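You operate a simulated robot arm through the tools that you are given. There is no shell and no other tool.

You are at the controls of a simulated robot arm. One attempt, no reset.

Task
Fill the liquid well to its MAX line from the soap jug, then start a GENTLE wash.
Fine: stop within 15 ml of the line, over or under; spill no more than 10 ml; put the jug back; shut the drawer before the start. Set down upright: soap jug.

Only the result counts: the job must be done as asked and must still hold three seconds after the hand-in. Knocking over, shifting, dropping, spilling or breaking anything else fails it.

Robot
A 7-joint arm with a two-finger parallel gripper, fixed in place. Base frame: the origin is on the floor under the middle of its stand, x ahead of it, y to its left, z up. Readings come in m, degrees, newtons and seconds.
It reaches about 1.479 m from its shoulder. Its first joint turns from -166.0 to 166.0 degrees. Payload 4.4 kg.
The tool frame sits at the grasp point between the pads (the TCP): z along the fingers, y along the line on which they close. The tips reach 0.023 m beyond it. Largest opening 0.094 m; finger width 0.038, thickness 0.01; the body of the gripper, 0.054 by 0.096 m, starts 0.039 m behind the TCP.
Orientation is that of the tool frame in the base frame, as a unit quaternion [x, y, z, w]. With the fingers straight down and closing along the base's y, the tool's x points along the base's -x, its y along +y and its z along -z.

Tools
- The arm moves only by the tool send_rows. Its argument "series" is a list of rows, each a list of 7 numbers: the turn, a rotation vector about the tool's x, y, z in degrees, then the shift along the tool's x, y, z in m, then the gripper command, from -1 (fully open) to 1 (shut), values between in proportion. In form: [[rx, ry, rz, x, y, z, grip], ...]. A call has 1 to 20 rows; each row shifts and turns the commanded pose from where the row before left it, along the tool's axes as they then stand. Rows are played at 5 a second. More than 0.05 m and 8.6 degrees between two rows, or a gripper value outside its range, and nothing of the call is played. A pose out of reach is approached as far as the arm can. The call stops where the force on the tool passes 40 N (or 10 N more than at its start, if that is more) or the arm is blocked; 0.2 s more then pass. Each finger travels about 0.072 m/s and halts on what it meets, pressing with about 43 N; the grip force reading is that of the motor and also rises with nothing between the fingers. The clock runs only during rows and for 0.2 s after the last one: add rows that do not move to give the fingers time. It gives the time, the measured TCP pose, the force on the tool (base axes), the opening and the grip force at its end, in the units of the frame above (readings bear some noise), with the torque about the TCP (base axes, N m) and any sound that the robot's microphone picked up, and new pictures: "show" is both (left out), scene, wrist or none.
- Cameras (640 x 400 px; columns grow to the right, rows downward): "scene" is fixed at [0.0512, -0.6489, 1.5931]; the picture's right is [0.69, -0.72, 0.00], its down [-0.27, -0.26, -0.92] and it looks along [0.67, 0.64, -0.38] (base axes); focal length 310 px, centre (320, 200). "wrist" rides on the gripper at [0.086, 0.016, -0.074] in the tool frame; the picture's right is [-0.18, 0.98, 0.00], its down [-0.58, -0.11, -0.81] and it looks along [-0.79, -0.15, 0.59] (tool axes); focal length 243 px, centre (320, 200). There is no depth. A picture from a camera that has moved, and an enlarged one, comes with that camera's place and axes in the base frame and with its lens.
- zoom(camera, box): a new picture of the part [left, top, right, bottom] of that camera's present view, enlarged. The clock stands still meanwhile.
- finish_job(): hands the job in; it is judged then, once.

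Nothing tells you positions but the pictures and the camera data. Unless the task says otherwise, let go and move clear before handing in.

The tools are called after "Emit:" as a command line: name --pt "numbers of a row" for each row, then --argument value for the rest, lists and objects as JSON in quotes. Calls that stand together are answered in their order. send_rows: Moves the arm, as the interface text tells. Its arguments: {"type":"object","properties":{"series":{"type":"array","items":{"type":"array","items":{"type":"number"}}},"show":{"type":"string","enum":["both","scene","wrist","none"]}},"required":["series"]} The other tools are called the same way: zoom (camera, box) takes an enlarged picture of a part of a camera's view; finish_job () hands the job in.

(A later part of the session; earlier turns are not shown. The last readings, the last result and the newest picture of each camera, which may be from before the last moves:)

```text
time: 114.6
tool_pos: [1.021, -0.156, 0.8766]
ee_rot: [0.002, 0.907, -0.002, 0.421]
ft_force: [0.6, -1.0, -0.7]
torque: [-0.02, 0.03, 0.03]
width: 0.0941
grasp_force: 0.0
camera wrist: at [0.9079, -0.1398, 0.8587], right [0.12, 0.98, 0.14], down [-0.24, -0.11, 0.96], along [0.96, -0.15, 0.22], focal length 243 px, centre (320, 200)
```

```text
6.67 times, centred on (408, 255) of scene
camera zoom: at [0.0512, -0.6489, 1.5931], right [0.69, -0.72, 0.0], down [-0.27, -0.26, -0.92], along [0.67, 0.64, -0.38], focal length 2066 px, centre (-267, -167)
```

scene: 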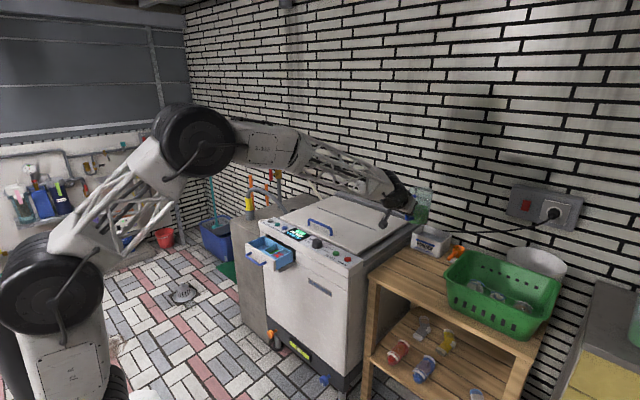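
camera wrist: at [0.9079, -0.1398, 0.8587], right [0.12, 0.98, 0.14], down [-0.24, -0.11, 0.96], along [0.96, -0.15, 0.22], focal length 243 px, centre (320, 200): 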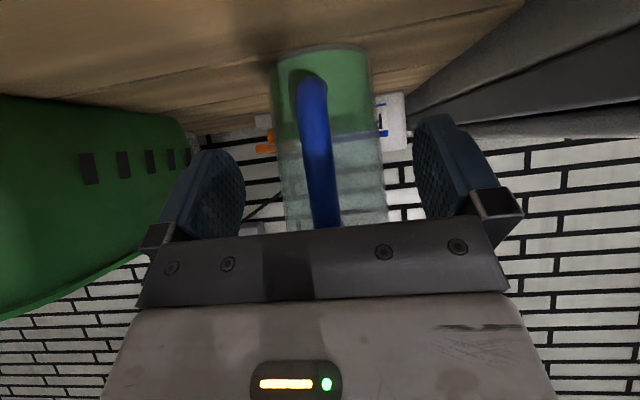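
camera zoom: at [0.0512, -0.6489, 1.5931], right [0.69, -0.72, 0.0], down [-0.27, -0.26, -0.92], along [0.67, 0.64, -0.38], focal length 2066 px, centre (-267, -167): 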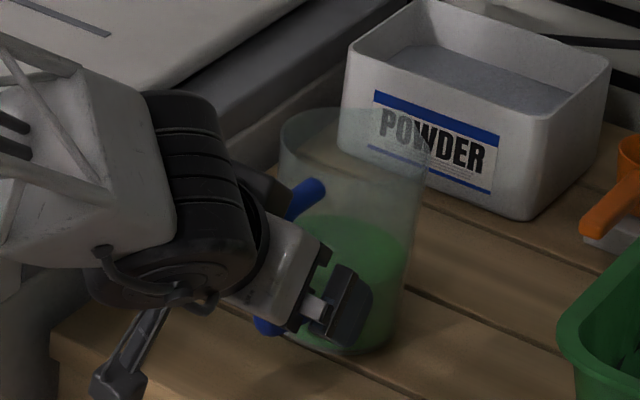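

The jug stands upright in its place, released. I retreat straight back along the finger axis and then up.

Emit:
send_rows --pt "0 0 0 0 0 -0.02 -1" --pt "0 0 0 0 0 -0.035 -1" --pt "0 0 0 0 0 -0.04 -1" --pt "0 0 0 0 0 -0.04 -1" --pt "0 0 0 -0.03 0 -0.025 -1" --pt "0 0 0 -0.03 0 -0.025 -1" --pt "0 0 0 -0.03 0 -0.025 -1" --show "both"

Emit:
zoom --camera "scene" --box '[368, 215, 464, 285]'

Emit:
zoom --camera "scene" --box '[245, 220, 325, 270]'

```text
time: 116.2
tool_pos: [0.9188, -0.1563, 1.0813]
ee_rot: [0.001, 0.907, -0.002, 0.42]
ft_force: [-0.1, 0.2, -1.1]
torque: [0.01, -0.05, 0.01]
width: 0.094
grasp_force: 0.1
camera wrist: at [0.8051, -0.1394, 1.0632], right [0.12, 0.98, 0.14], down [-0.24, -0.11, 0.96], along [0.96, -0.15, 0.22], focal length 243 px, centre (320, 200)
```

scene: 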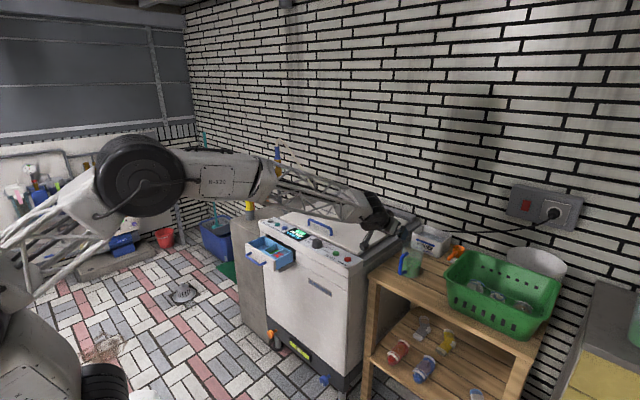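
wrist: 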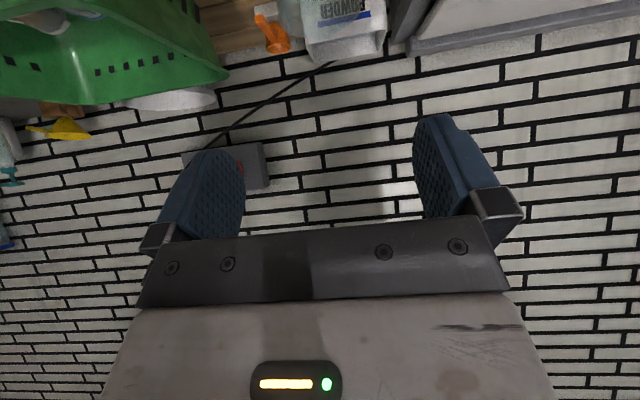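

```text
5.71 times, centred on (416, 250) of scene
camera zoom: at [0.0512, -0.6489, 1.5931], right [0.69, -0.72, 0.0], down [-0.27, -0.26, -0.92], along [0.67, 0.64, -0.38], focal length 1771 px, centre (-229, -86)
```

zoom: 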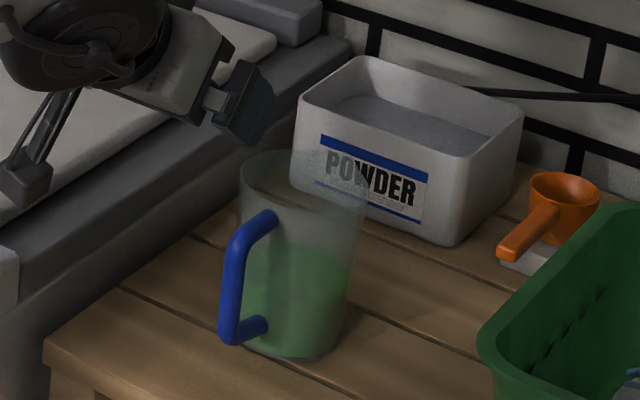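

```text
8.00 times, centred on (285, 245) of scene
camera zoom: at [0.0512, -0.6489, 1.5931], right [0.69, -0.72, 0.0], down [-0.27, -0.26, -0.92], along [0.67, 0.64, -0.38], focal length 2479 px, centre (600, -160)
```

zoom: 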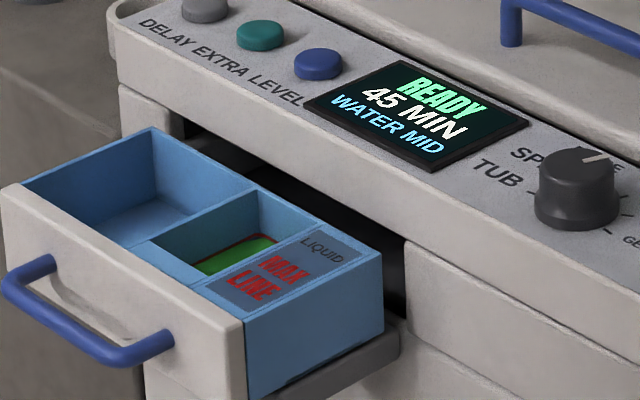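

The jug is back and the drawer is still open with the well filled. Next I move in front of the drawer with fingers pointing straight down, to push the drawer shut by its handle bar.

Emit:
send_rows --pt "0 0 0 0.0107 0.0404 -0.0171 -1" --pt "0 0 0 0.0107 0.0404 -0.0171 -1" --pt "0 0 0 0.0107 0.0404 -0.0171 -1" --pt "0 0 0 0.0107 0.0404 -0.0171 -1" --pt "0 0 0 0.0107 0.0404 -0.0171 -1" --pt "0 0 0 0.0107 0.0404 -0.0171 -1" --pt "0 0 0 0.0107 0.0404 -0.0171 -1" --pt "0 0 0 0.0107 0.0404 -0.0171 -1" --pt "0 0 0 0.0107 0.0404 -0.0171 -1" --pt "0 0 0 0.0107 0.0404 -0.0171 -1" --pt "0 0 0 0.0107 0.0404 -0.0171 -1" --pt "0 0 0 0.0107 0.0404 -0.0171 -1" --pt "0 0 0 0.0107 0.0404 -0.0171 -1" --pt "0 0 0 0.0107 0.0404 -0.0171 1" --pt "0 8.3 0 0 0 0 1" --pt "0 8.3 0 0 0 0 1" --pt "0 8.3 0 0 0 0 1" --pt "0 8.3 0 0 0 0 1" --pt "0 8.3 0 0 0 0 1" --pt "0 8.2 0 0 0 0 1" --show "both"

```text
time: 120.4
tool_pos: [0.6419, 0.4112, 1.1209]
ee_rot: [0.0, 1.0, -0.001, 0.0]
ft_force: [-0.2, 0.5, -0.1]
torque: [0.02, -0.03, -0.05]
width: 0.0001
grasp_force: 41.8
camera wrist: at [0.5541, 0.4273, 1.1942], right [0.19, 0.98, 0.0], down [0.58, -0.11, 0.81], along [0.79, -0.15, -0.59], focal length 243 px, centre (320, 200)
```

scene: 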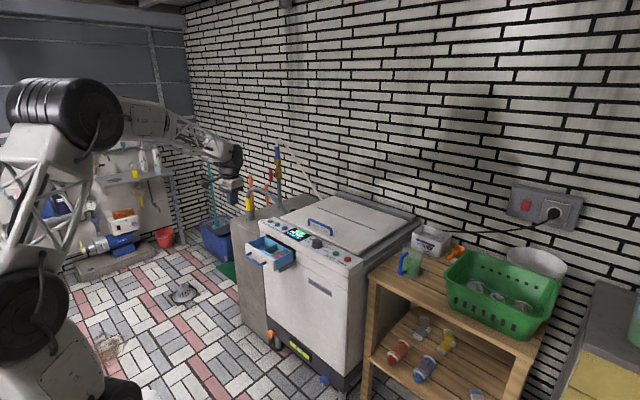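
wrist: 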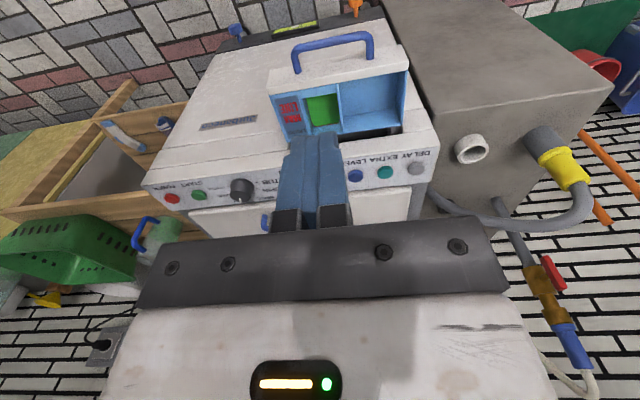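

A clear view of the drawer from here; I'll double-check the level and look for spills.

Emit:
zoom --camera "wrist" --box '[264, 60, 424, 160]'

Emit:
zoom --camera "wrist" --box '[298, 85, 350, 130]'

```text
4.00 times, centred on (344, 110) of wrist
camera zoom: at [0.5541, 0.4273, 1.1942], right [0.19, 0.98, 0.0], down [0.58, -0.11, 0.81], along [0.79, -0.15, -0.59], focal length 970 px, centre (224, 560)
```

zoom: 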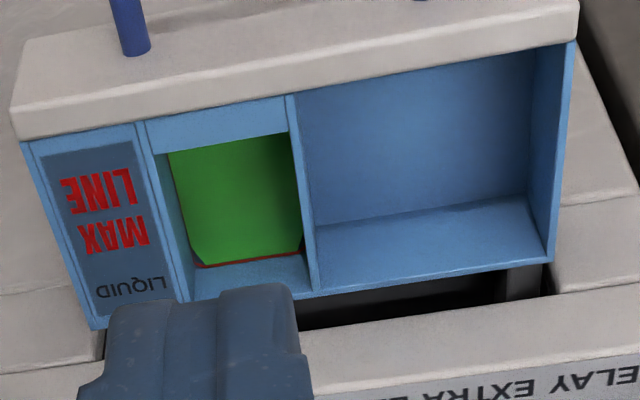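

```text
8.89 times, centred on (324, 108) of wrist
camera zoom: at [0.5541, 0.4273, 1.1942], right [0.19, 0.98, 0.0], down [0.58, -0.11, 0.81], along [0.79, -0.15, -0.59], focal length 2157 px, centre (284, 1022)
```

zoom: 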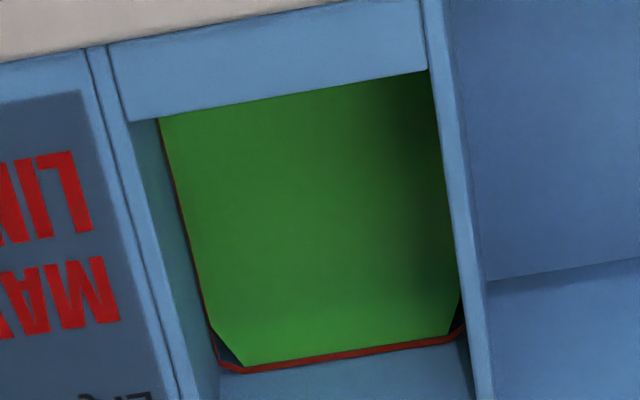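

The level sits at the red line all around, and I see no spill. I'll lower the closed fingers in front of the handle bar.

Emit:
send_rows --pt "0 0 0 0 0 0.0473 1" --pt "0 0 0 0 0 0.0473 1" --pt "0 0 0 0 0 0.0473 1" --pt "0 0 0 0 0 0.0473 1" --pt "0 0 0 0 0 0.0473 1" --pt "0 0 0 0 0 0.0473 1" --pt "0 0 0 0 0 0.0473 1" --show "scene"

Emit:
zoom --camera "scene" --box '[225, 210, 321, 275]'

```text
time: 122.0
tool_pos: [0.6469, 0.4086, 0.7896]
ee_rot: [0.002, 1.0, -0.001, 0.003]
ft_force: [-0.2, -0.1, 0.0]
torque: [-0.03, 0.02, 0.01]
width: 0.0
grasp_force: 42.0
```

scene: 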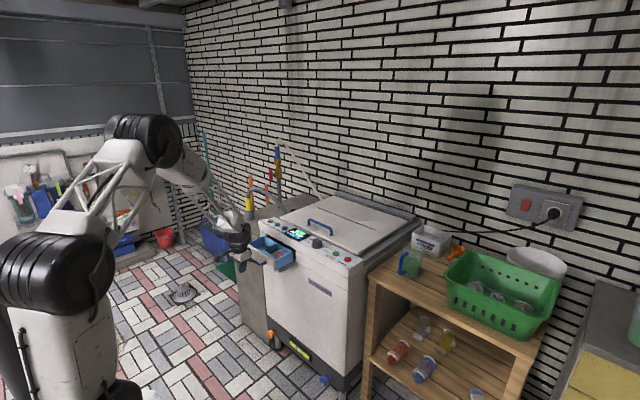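

```text
6.15 times, centred on (273, 242) of scene
camera zoom: at [0.0512, -0.6489, 1.5931], right [0.69, -0.72, 0.0], down [-0.27, -0.26, -0.92], along [0.67, 0.64, -0.38], focal length 1907 px, centre (609, -62)
```

zoom: 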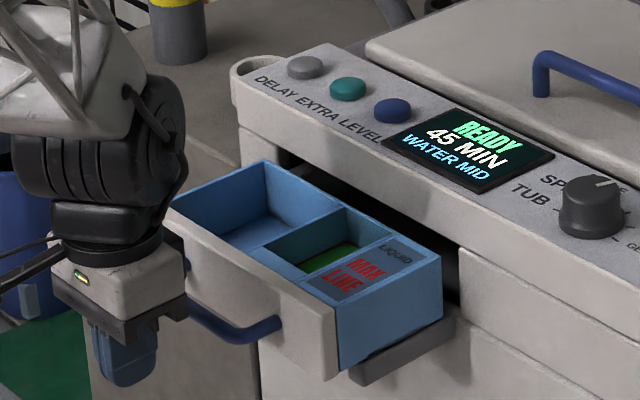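

Fingers are in front of the bar. I push slowly toward the machine.

Emit:
send_rows --pt "0 0 0 -0.015 0 0 1" --pt "0 0 0 -0.012 0 0 1" --pt "0 0 0 -0.01 0 0 1" --pt "0 0 0 -0.01 0 0 1" --pt "0 0 0 -0.01 0 0 1" --pt "0 0 0 -0.01 0 0 1" --pt "0 0 0 -0.01 0 0 1" --pt "0 0 0 -0.01 0 0 1" --show "none"

Emit:
zoom --camera "scene" --box '[225, 210, 321, 275]'

```text
time: 123.8
tool_pos: [0.7305, 0.4097, 0.7892]
ee_rot: [0.002, 1.0, -0.002, 0.001]
ft_force: [-1.4, 0.4, -0.6]
torque: [0.0, 0.05, -0.01]
width: 0.0002
grasp_force: 41.7
```

```text
6.15 times, centred on (273, 242) of scene
camera zoom: at [0.0512, -0.6489, 1.5931], right [0.69, -0.72, 0.0], down [-0.27, -0.26, -0.92], along [0.67, 0.64, -0.38], focal length 1907 px, centre (609, -62)
```

zoom: 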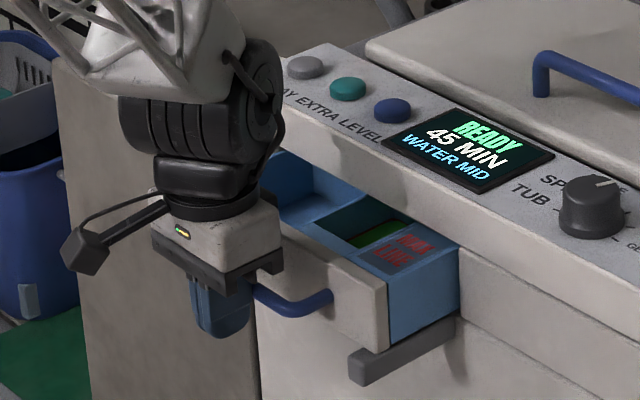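

The drawer is closing easily. I continue to push.

Emit:
send_rows --pt "0 0 0 -0.01 0 0 1" --pt "0 0 0 -0.01 0 0 1" --pt "0 0 0 -0.01 0 0 1" --pt "0 0 0 -0.01 0 0 1" --pt "0 0 0 -0.01 0 0 1" --pt "0 0 0 -0.008 0 0 1" --pt "0 0 0 -0.005 0 0 1" --show "none"

Emit:
zoom --camera "scene" --box '[225, 210, 321, 275]'

```text
time: 125.4
tool_pos: [0.7931, 0.4102, 0.7888]
ee_rot: [0.001, 1.0, -0.002, 0.001]
ft_force: [-0.8, 0.1, -0.1]
torque: [0.0, 0.01, 0.04]
width: 0.0002
grasp_force: 43.0
```

```text
6.15 times, centred on (273, 242) of scene
camera zoom: at [0.0512, -0.6489, 1.5931], right [0.69, -0.72, 0.0], down [-0.27, -0.26, -0.92], along [0.67, 0.64, -0.38], focal length 1907 px, centre (609, -62)
```

zoom: 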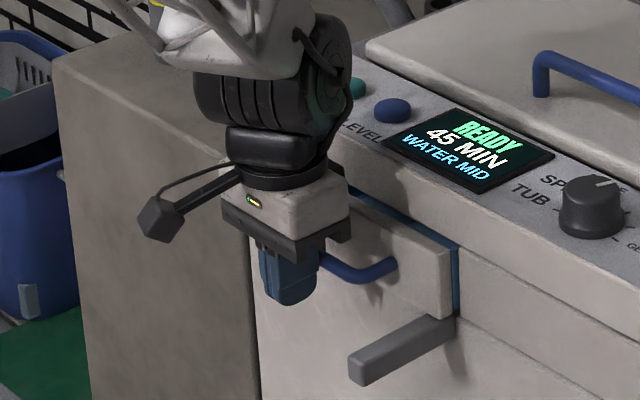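

Emit:
send_rows --pt "0 0 0 -0.005 0 0 1" --pt "0 0 0 -0.005 0 0 1" --pt "0 0 0 -0.004 0 0 1" --pt "0 0 0 -0.003 0 0 1" --pt "0 0 0 -0.002 0 0 1" --pt "0 0 0 -0.002 0 0 1" --pt "0 0 0 -0.002 0 0 1" --pt "0 0 0 -0.001 0 0 1" --pt "0 0 0 -0.001 0 0 1" --pt "0 0 0 -0.001 0 0 1" --show "none"

Emit:
zoom --camera "scene" --box '[250, 220, 330, 275]'

```text
time: 126.5
tool_pos: [0.8087, 0.409, 0.7912]
ee_rot: [0.001, 1.0, -0.002, 0.0]
ft_force: [-20.3, -5.3, 7.3]
torque: [0.07, -0.28, 0.05]
width: 0.0001
grasp_force: 42.3
stopped in row 5: the force on the tool passed its limit at 48 N (the readings are from after the stop); the commanded pose is now the measured one
```

```text
7.27 times, centred on (290, 248) of scene
camera zoom: at [0.0512, -0.6489, 1.5931], right [0.69, -0.72, 0.0], down [-0.27, -0.26, -0.92], along [0.67, 0.64, -0.38], focal length 2254 px, centre (538, -146)
```

zoom: 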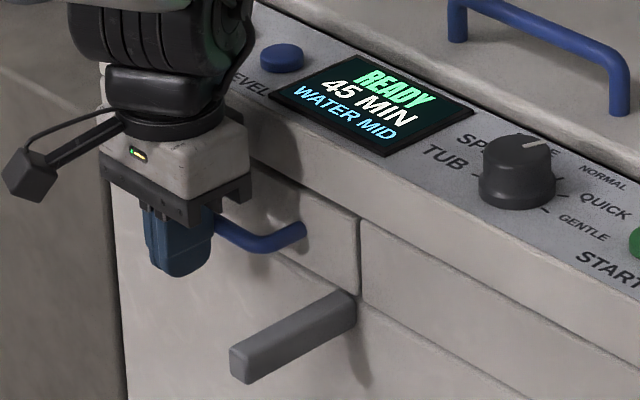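

The drawer front looks flush and the push hit its stop. I back away and check it.

Emit:
send_rows --pt "0 0 0 0.02 0 0 1" --pt "0 0 0 0.04 0 0 1" --pt "0 0 0 0.04 0 0 1" --pt "0 0 0 0 0 -0.045 1" --pt "0 0 0 0 0 -0.045 1" --pt "0 0 0 0 0 -0.045 1" --pt "0 0 0 0 0 -0.045 1" --pt "0 0 0 0 0 -0.045 1" --pt "0 0 0 0 0 -0.045 1" --show "both"

Emit:
zoom --camera "scene" --box '[250, 220, 330, 275]'

Emit:
zoom --camera "wrist" --box '[160, 60, 440, 220]'

```text
time: 128.5
tool_pos: [0.7101, 0.4107, 1.0596]
ee_rot: [0.002, 1.0, -0.003, 0.0]
ft_force: [0.2, -0.8, 0.4]
torque: [-0.01, 0.02, 0.0]
width: 0.0001
grasp_force: 42.8
camera wrist: at [0.6224, 0.4279, 1.1337], right [0.19, 0.98, 0.0], down [0.58, -0.11, 0.81], along [0.79, -0.15, -0.59], focal length 243 px, centre (320, 200)
```

scene: 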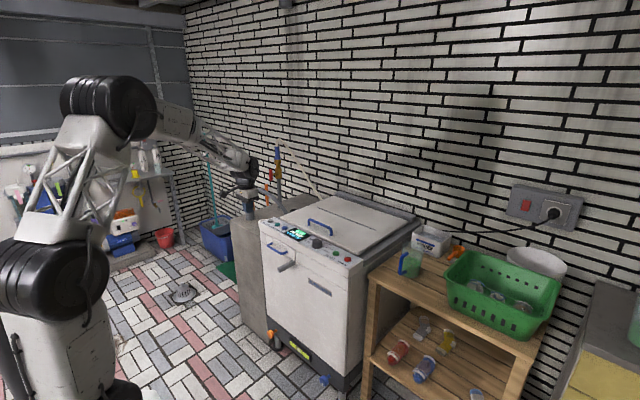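
wrist: 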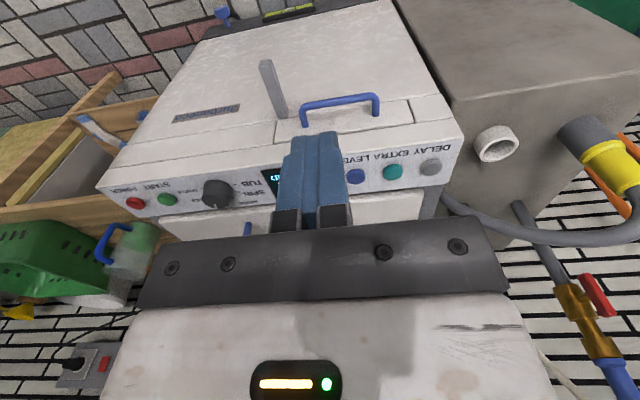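

```text
7.27 times, centred on (290, 248) of scene
camera zoom: at [0.0512, -0.6489, 1.5931], right [0.69, -0.72, 0.0], down [-0.27, -0.26, -0.92], along [0.67, 0.64, -0.38], focal length 2254 px, centre (538, -146)
```

zoom: 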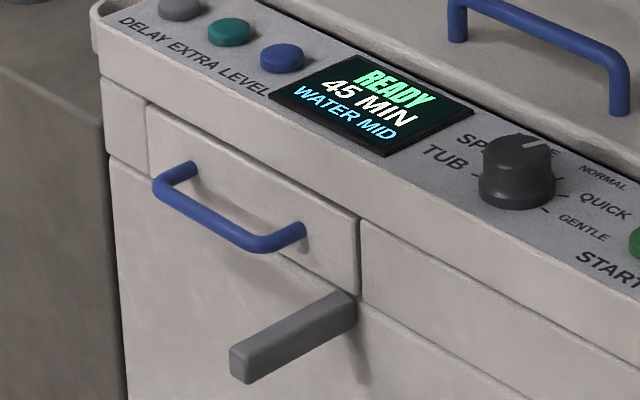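

```text
2.29 times, centred on (300, 140) of wrist
camera zoom: at [0.6224, 0.4279, 1.1337], right [0.19, 0.98, 0.0], down [0.58, -0.11, 0.81], along [0.79, -0.15, -0.59], focal length 555 px, centre (366, 337)
```

zoom: 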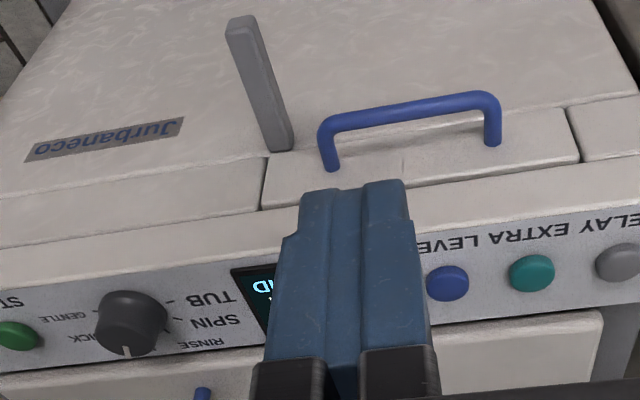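

The drawer is closed flush. Now for the knob at about (0.912, 0.193, top z≈0.90): I'll move nearer with the fingers open to get a close look at its marks and tilt.

Emit:
send_rows --pt "0 0 0 -0.0263 -0.0295 0.0125 -1" --pt "0 0 0 -0.0263 -0.0295 0.0125 -1" --pt "0 0 0 -0.0263 -0.0295 0.0125 -1" --pt "0 0 0 -0.0263 -0.0295 0.0125 -1" --pt "0 0 0 -0.0263 -0.0295 0.0125 -1" --pt "0 0 0 -0.0263 -0.0295 0.0125 -1" --show "both"

Emit:
zoom --camera "wrist" --box '[200, 70, 400, 195]'

Emit:
zoom --camera "scene" --box '[285, 215, 349, 260]'

```text
time: 129.9
tool_pos: [0.868, 0.2323, 0.9848]
ee_rot: [0.001, 1.0, -0.002, 0.0]
ft_force: [0.4, -0.5, 0.3]
torque: [-0.01, 0.01, 0.02]
width: 0.094
grasp_force: 0.0
camera wrist: at [0.7799, 0.2492, 1.0586], right [0.19, 0.98, 0.0], down [0.58, -0.11, 0.81], along [0.79, -0.15, -0.59], focal length 243 px, centre (320, 200)
```

scene: 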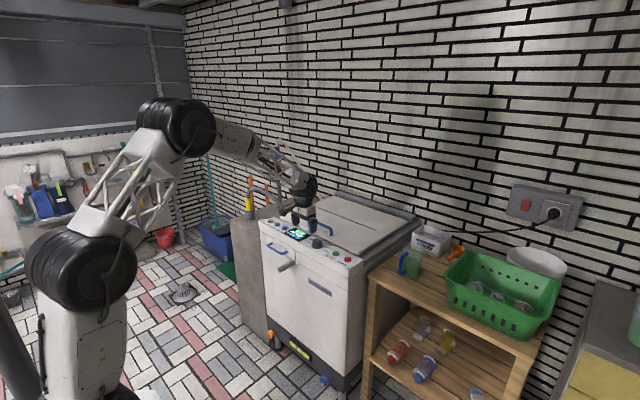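
wrist: 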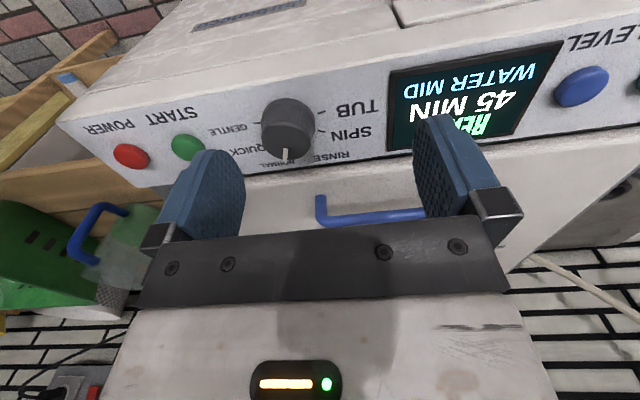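

```text
3.20 times, centred on (300, 132) of wrist
camera zoom: at [0.7799, 0.2492, 1.0586], right [0.19, 0.98, 0.0], down [0.58, -0.11, 0.81], along [0.79, -0.15, -0.59], focal length 776 px, centre (384, 416)
```

zoom: 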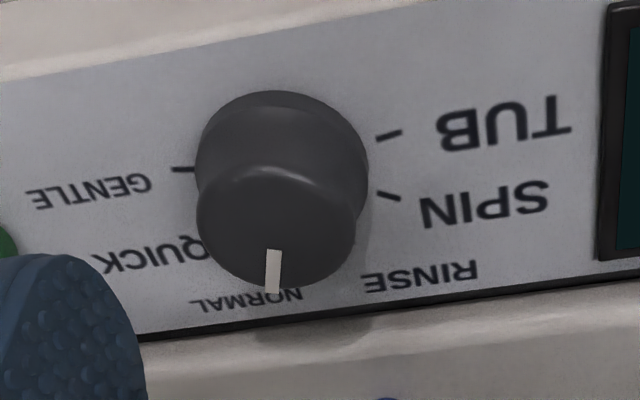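

```text
8.89 times, centred on (317, 238) of scene
camera zoom: at [0.0512, -0.6489, 1.5931], right [0.69, -0.72, 0.0], down [-0.27, -0.26, -0.92], along [0.67, 0.64, -0.38], focal length 2754 px, centre (347, -133)
```

zoom: 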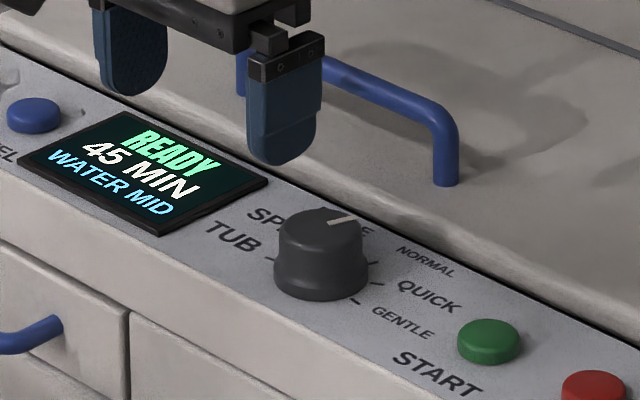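

The knob's axis is vertical, centre about (0.910, 0.195), pointing to NORMAL; GENTLE is about 70° clockwise (seen from above). The lid is level with the panel, so clearances are good. I'll centre above the knob and pre-rotate the gripper −35°.

Emit:
send_rows --pt "0 0 0 -0.021 -0.019 0 -0.3" --pt "0 0 0 -0.021 -0.019 0 -0.3" --pt "0 0 -7 0 0 0 -0.3" --pt "0 0 -7 0 0 0 -0.3" --pt "0 0 -7 0 0 0 -0.3" --pt "0 0 -7 0 0 0 -0.3" --pt "0 0 -7 0 0 0 -0.3" --show "both"

Emit:
zoom --camera "scene" --box '[285, 215, 349, 260]'

Emit:
zoom --camera "wrist" --box '[220, 80, 420, 230]'

```text
time: 131.5
tool_pos: [0.9088, 0.195, 0.985]
ee_rot: [-0.299, 0.954, -0.002, 0.0]
ft_force: [-0.2, -0.1, 0.3]
torque: [0.01, 0.03, 0.03]
width: 0.0612
grasp_force: 0.1
camera wrist: at [0.8273, 0.1591, 1.0596], right [-0.41, 0.91, 0.0], down [0.54, 0.25, 0.81], along [0.73, 0.33, -0.59], focal length 243 px, centre (320, 200)
```

scene: 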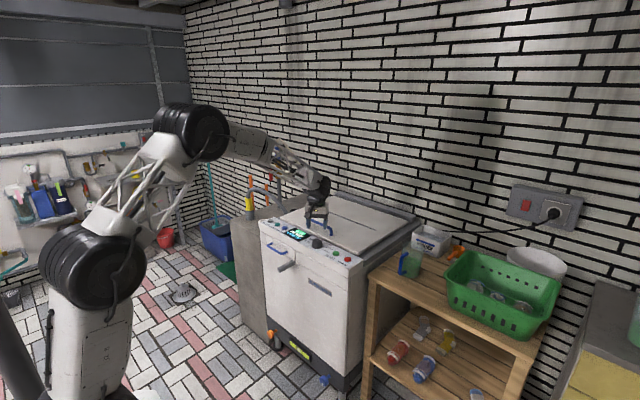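
wrist: 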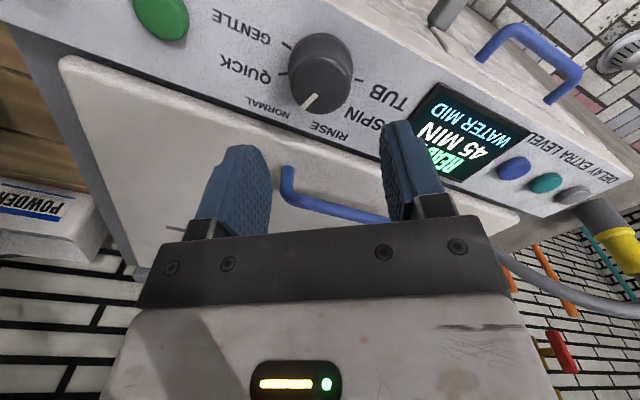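

```text
8.89 times, centred on (317, 238) of scene
camera zoom: at [0.0512, -0.6489, 1.5931], right [0.69, -0.72, 0.0], down [-0.27, -0.26, -0.92], along [0.67, 0.64, -0.38], focal length 2754 px, centre (347, -133)
```

zoom: 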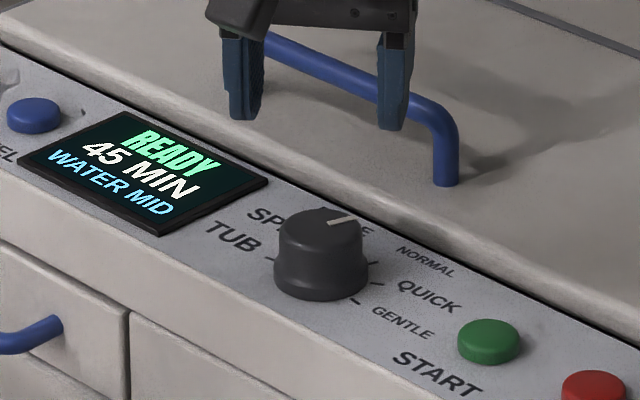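

```text
2.67 times, centred on (320, 155) of wrist
camera zoom: at [0.8273, 0.1591, 1.0596], right [-0.41, 0.91, 0.0], down [0.54, 0.25, 0.81], along [0.73, 0.33, -0.59], focal length 647 px, centre (320, 320)
```

zoom: 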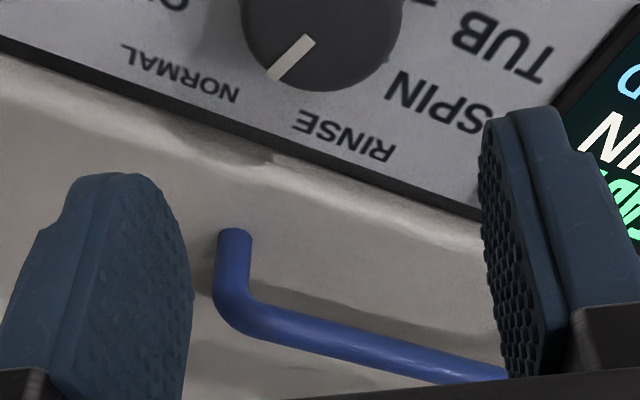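

Emit:
zoom --camera "wrist" --box '[200, 10, 400, 140]'

```text
3.08 times, centred on (300, 75) of wrist
camera zoom: at [0.8273, 0.1591, 1.0596], right [-0.41, 0.91, 0.0], down [0.54, 0.25, 0.81], along [0.73, 0.33, -0.59], focal length 746 px, centre (382, 585)
```

zoom: 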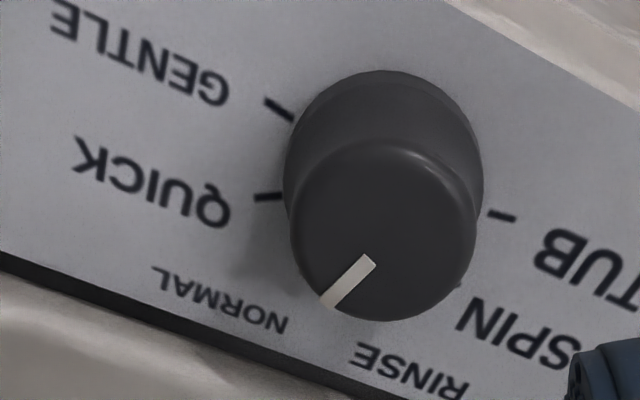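

The knob's top is centred at about (0.907, 0.195), right under the gripper; marks are 36° apart, so GENTLE needs a 72° clockwise turn. I descend over the knob.

Emit:
send_rows --pt "0 0 0 0 0 0.025 -0.3" --pt "0 0 0 0 0 0.025 -0.3" --pt "0 0 0 0 0 0.02 -0.3" --pt "0 0 0 0 0 0.01 -0.3" --pt "0 0 0 0 0 0 -0.3" --show "wrist"

Emit:
zoom --camera "scene" --box '[285, 215, 349, 260]'

```text
time: 132.7
tool_pos: [0.9093, 0.1955, 0.9053]
ee_rot: [-0.299, 0.954, -0.002, -0.001]
ft_force: [0.2, 0.1, 0.1]
torque: [-0.01, 0.01, 0.03]
width: 0.0613
grasp_force: 0.1
camera wrist: at [0.8269, 0.1588, 0.9793], right [-0.41, 0.91, 0.0], down [0.54, 0.25, 0.81], along [0.74, 0.33, -0.59], focal length 243 px, centre (320, 200)
```

wrist: 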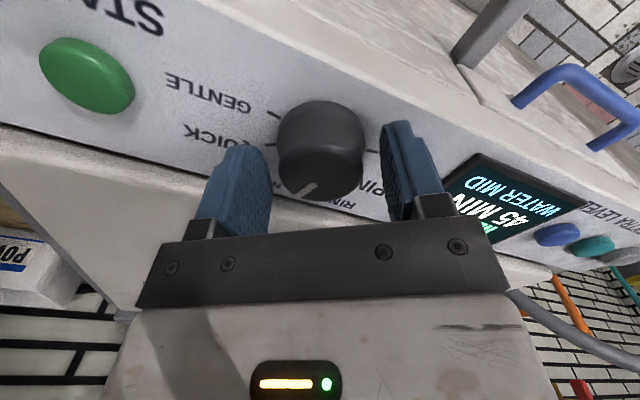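

```text
8.89 times, centred on (317, 238) of scene
camera zoom: at [0.0512, -0.6489, 1.5931], right [0.69, -0.72, 0.0], down [-0.27, -0.26, -0.92], along [0.67, 0.64, -0.38], focal length 2754 px, centre (347, -133)
```

zoom: 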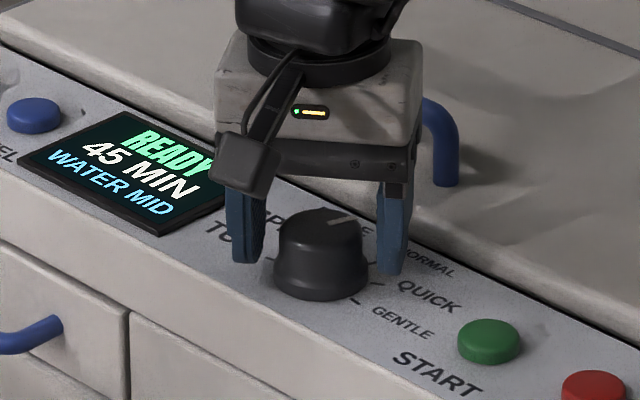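

Emit:
zoom --camera "wrist" --box '[220, 80, 440, 230]'

Emit:
zoom --camera "scene" --box '[300, 230, 336, 252]'

```text
2.67 times, centred on (330, 155) of wrist
camera zoom: at [0.8269, 0.1588, 0.9793], right [-0.41, 0.91, 0.0], down [0.54, 0.25, 0.81], along [0.74, 0.33, -0.59], focal length 647 px, centre (293, 320)
```

zoom: 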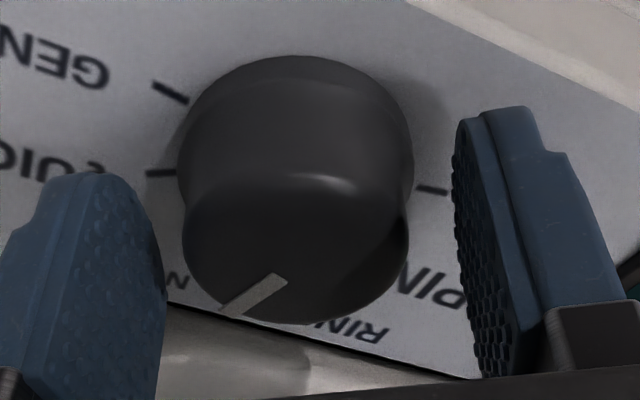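

```text
16.00 times, centred on (318, 241) of scene
camera zoom: at [0.0512, -0.6489, 1.5931], right [0.69, -0.72, 0.0], down [-0.27, -0.26, -0.92], along [0.67, 0.64, -0.38], focal length 4958 px, centre (352, -456)
```

zoom: 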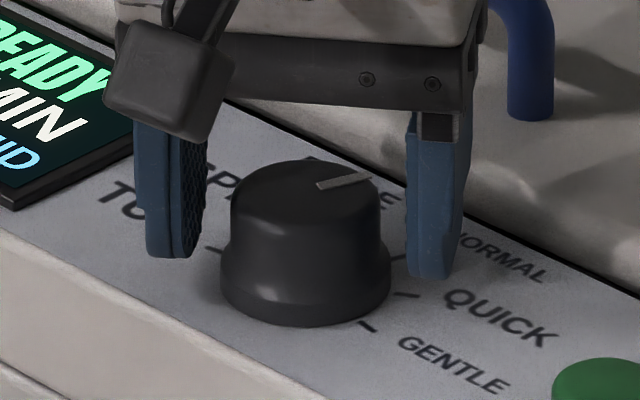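

Wrist geometry shows the knob is centred on the tool axis between the pads. I close on it.

Emit:
send_rows --pt "0 0 0 0 0 0 0" --pt "0 0 0 0 0 0 0.5" --pt "0 0 0 0 0 0 1" --pt "0 0 0 0 0 0 1" --show "wrist"

Emit:
zoom --camera "scene" --box '[300, 230, 336, 252]'

```text
time: 133.7
tool_pos: [0.9072, 0.1946, 0.905]
ee_rot: [-0.299, 0.954, -0.001, 0.0]
ft_force: [-0.7, 1.3, 0.2]
torque: [0.61, 0.27, -0.02]
width: 0.0416
grasp_force: 44.3
camera wrist: at [0.8269, 0.1589, 0.9793], right [-0.41, 0.91, 0.0], down [0.54, 0.25, 0.81], along [0.74, 0.33, -0.59], focal length 243 px, centre (320, 200)
```

wrist: 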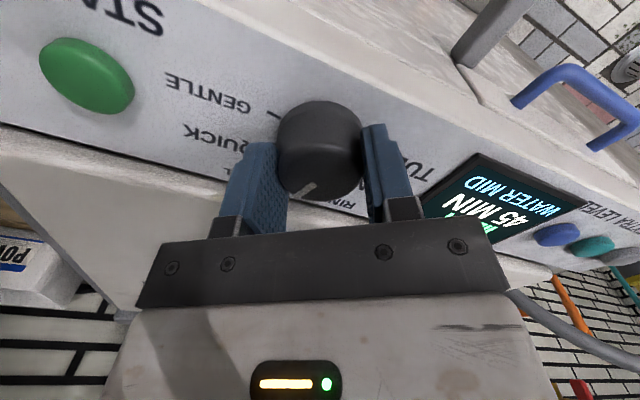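

```text
16.00 times, centred on (318, 241) of scene
camera zoom: at [0.0512, -0.6489, 1.5931], right [0.69, -0.72, 0.0], down [-0.27, -0.26, -0.92], along [0.67, 0.64, -0.38], focal length 4958 px, centre (352, -456)
```

zoom: 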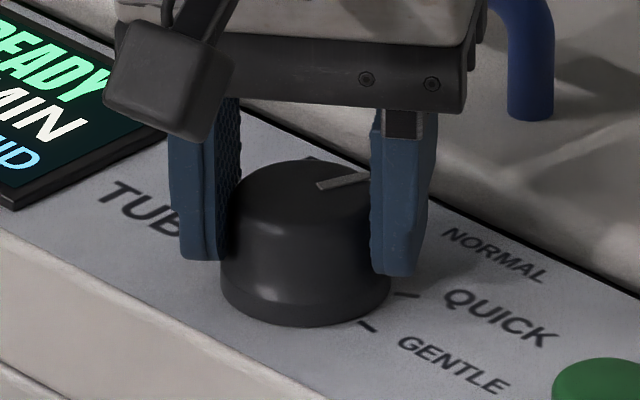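

Gripped on the knob (41.6 mm). I turn it clockwise in steps, checking as I go.

Emit:
send_rows --pt "0 0 6 0 0 0 1" --pt "0 0 6 0 0 0 1" --pt "0 0 6 0 0 0 1" --pt "0 0 6 0 0 0 1" --pt "0 0 6 0 0 0 1" --pt "0 0 6 0 0 0 1" --show "wrist"

Emit:
zoom --camera "scene" --box '[290, 225, 338, 255]'

```text
time: 135.1
tool_pos: [0.9087, 0.1962, 0.9056]
ee_rot: [0.011, 1.0, -0.002, 0.0]
ft_force: [-9.2, 23.8, -5.5]
torque: [0.88, 0.54, 0.03]
width: 0.0416
grasp_force: 45.2
camera wrist: at [0.8208, 0.2137, 0.9792], right [0.2, 0.98, 0.0], down [0.58, -0.12, 0.81], along [0.79, -0.17, -0.59], focal length 243 px, centre (320, 200)
```

wrist: 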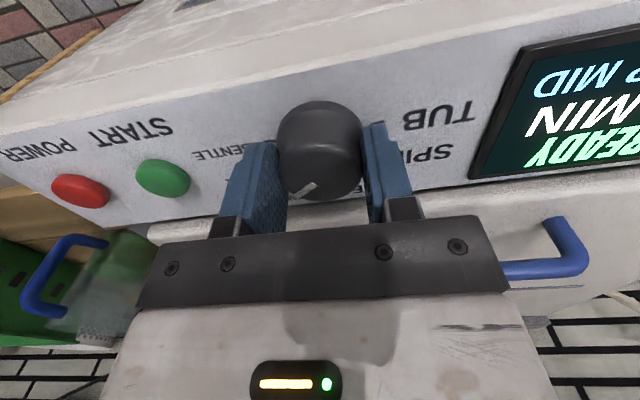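

```text
13.33 times, centred on (314, 240) of scene
camera zoom: at [0.0512, -0.6489, 1.5931], right [0.69, -0.72, 0.0], down [-0.27, -0.26, -0.92], along [0.67, 0.64, -0.38], focal length 4131 px, centre (400, -333)
```

zoom: 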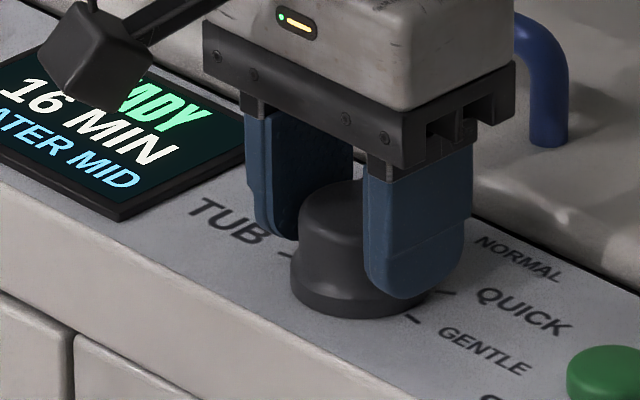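

The display changed to 16 MIN, so the knob moved one position (QUICK). A side load built up, so I relieve it slightly and then continue the turn.

Emit:
send_rows --pt "0 0 0 0.0003 0.0008 -0.0002 1" --pt "0 0 0 0 0 0 1" --show "none"

Emit:
zoom --camera "scene" --box '[260, 215, 308, 255]'

```text
time: 135.7
tool_pos: [0.91, 0.1953, 0.9048]
ee_rot: [0.01, 1.0, -0.001, 0.0]
ft_force: [-4.3, 19.5, -13.6]
torque: [0.82, -0.61, -0.02]
width: 0.0419
grasp_force: 45.1
```

```text
10.00 times, centred on (284, 235) of scene
camera zoom: at [0.0512, -0.6489, 1.5931], right [0.69, -0.72, 0.0], down [-0.27, -0.26, -0.92], along [0.67, 0.64, -0.38], focal length 3099 px, centre (680, -150)
```

zoom: 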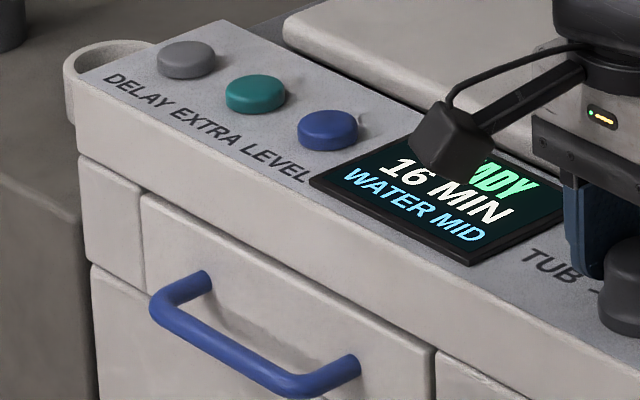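

Emit:
send_rows --pt "0 0 0 0.0002 0.0006 0.0003 1" --pt "0 0 6 0 0 0 1" --pt "0 0 6 0 0 0 1" --pt "0 0 6 0 0 0 1" --show "none"

```text
time: 136.7
tool_pos: [0.9086, 0.1961, 0.9048]
ee_rot: [0.167, 0.986, -0.002, 0.0]
ft_force: [-2.6, 2.9, -12.8]
torque: [0.75, 0.43, 0.01]
width: 0.0415
grasp_force: 44.8
```

Side loads are small now. I complete the remaining 18° of the turn.

Emit:
send_rows --pt "0 0 6 0 0 0 1" --pt "0 0 6 0 0 0 1" --pt "0 0 6 0 0 0 1" --pt "0 0 0 0 0 0 1" --show "wrist"

Emit:
zoom --camera "scene" --box '[260, 215, 340, 265]'

Emit:
zoom --camera "wrist" --box '[220, 80, 440, 230]'

```text
time: 137.7
tool_pos: [0.9079, 0.1967, 0.9044]
ee_rot: [0.319, 0.948, -0.002, 0.0]
ft_force: [5.4, 7.1, -15.9]
torque: [0.64, -0.4, -0.01]
width: 0.0417
grasp_force: 45.0
camera wrist: at [0.848, 0.2618, 0.979], right [0.74, 0.67, 0.0], down [0.4, -0.44, 0.81], along [0.54, -0.6, -0.59], focal length 243 px, centre (320, 200)
```

wrist: 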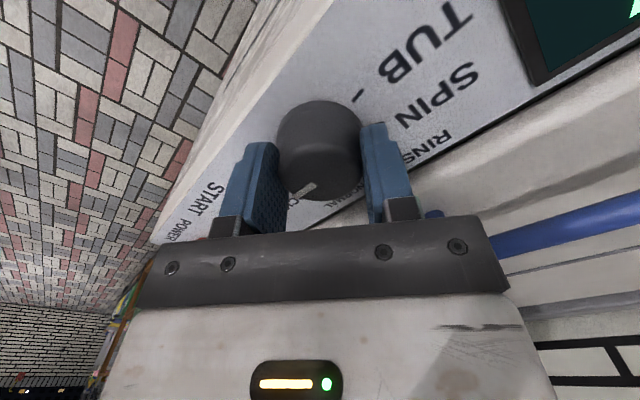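

```text
8.00 times, centred on (300, 240) of scene
camera zoom: at [0.0512, -0.6489, 1.5931], right [0.69, -0.72, 0.0], down [-0.27, -0.26, -0.92], along [0.67, 0.64, -0.38], focal length 2479 px, centre (480, -120)
```

zoom: 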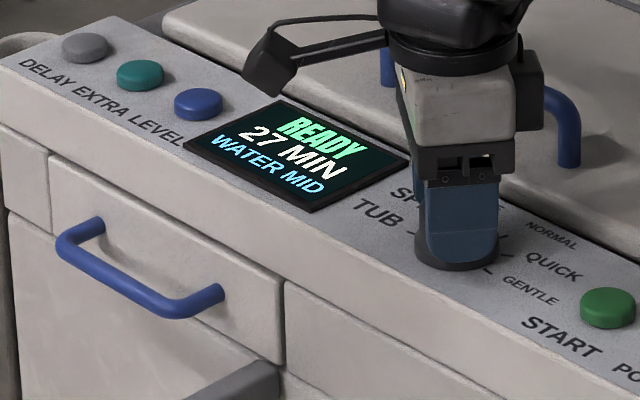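

```text
2.67 times, centred on (330, 155) of wrist
camera zoom: at [0.848, 0.2618, 0.979], right [0.74, 0.67, 0.0], down [0.4, -0.44, 0.81], along [0.54, -0.6, -0.59], focal length 647 px, centre (293, 320)
```

zoom: 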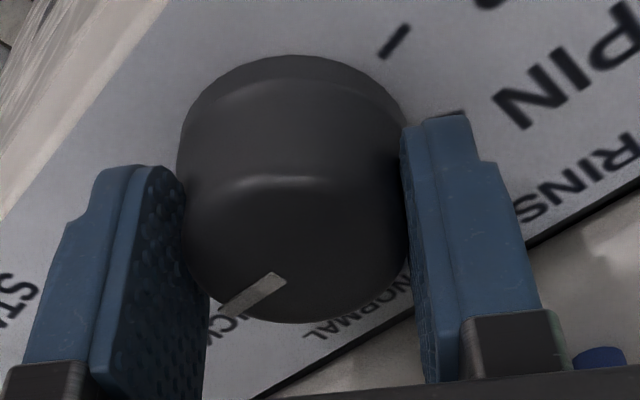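

The display now shows 27 MIN. I open slightly, lift off and verify where the pointer sits.

Emit:
send_rows --pt "0 0 0 0 0 0 0.3" --pt "0 0 0 0 0 0 -0.2" --pt "0 0 0 0 0 0 -0.2" --pt "0 0 0 0 0 -0.02 -0.2" --pt "0 0 0 0 0 -0.04 -0.2" --pt "0 0 0 0 0 -0.04 -0.2" --pt "0 0 0 0 0 -0.03 -0.2" --show "both"

Emit:
zoom --camera "scene" --box '[300, 230, 348, 260]'

Emit:
zoom --camera "scene" --box '[260, 215, 340, 265]'

```text
time: 139.3
tool_pos: [0.9088, 0.1964, 1.0366]
ee_rot: [0.319, 0.948, -0.002, 0.001]
ft_force: [-0.2, 0.0, -0.1]
torque: [-0.01, 0.01, 0.0]
width: 0.0564
grasp_force: 0.1
camera wrist: at [0.8479, 0.2617, 1.1098], right [0.74, 0.67, 0.0], down [0.4, -0.43, 0.81], along [0.54, -0.6, -0.59], focal length 243 px, centre (320, 200)
```

scene: 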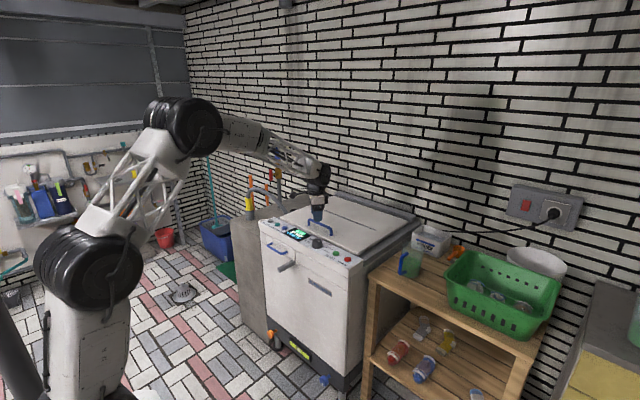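
wrist: 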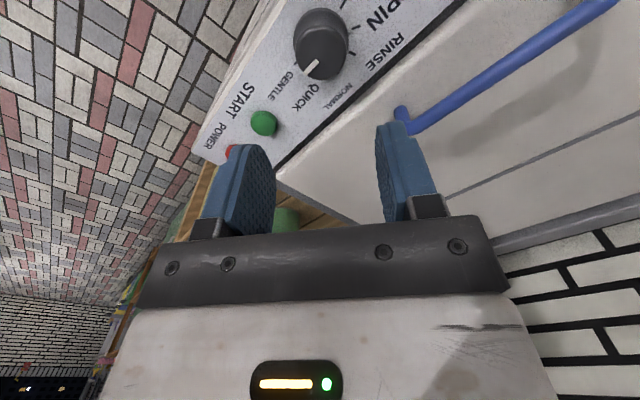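

```text
13.33 times, centred on (324, 245) of scene
camera zoom: at [0.0512, -0.6489, 1.5931], right [0.69, -0.72, 0.0], down [-0.27, -0.26, -0.92], along [0.67, 0.64, -0.38], focal length 4131 px, centre (267, -400)
```

zoom: 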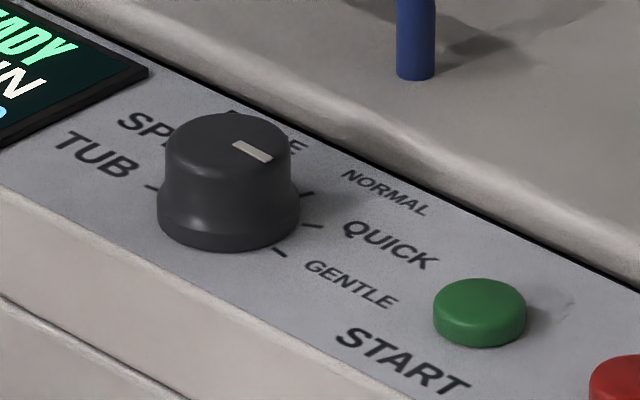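

```text
8.00 times, centred on (300, 240) of scene
camera zoom: at [0.0512, -0.6489, 1.5931], right [0.69, -0.72, 0.0], down [-0.27, -0.26, -0.92], along [0.67, 0.64, -0.38], focal length 2479 px, centre (480, -120)
```

zoom: 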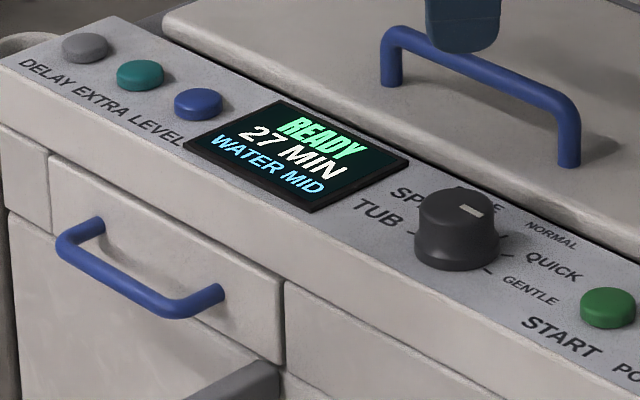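

Emit:
zoom --camera "wrist" --box '[240, 0, 440, 130]'

```text
3.08 times, centred on (340, 65) of wrist
camera zoom: at [0.8479, 0.2617, 1.1098], right [0.74, 0.67, 0.0], down [0.4, -0.43, 0.81], along [0.54, -0.6, -0.59], focal length 746 px, centre (258, 615)
```

zoom: 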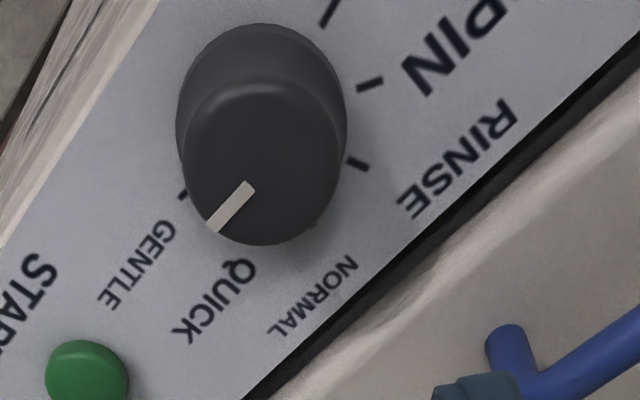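

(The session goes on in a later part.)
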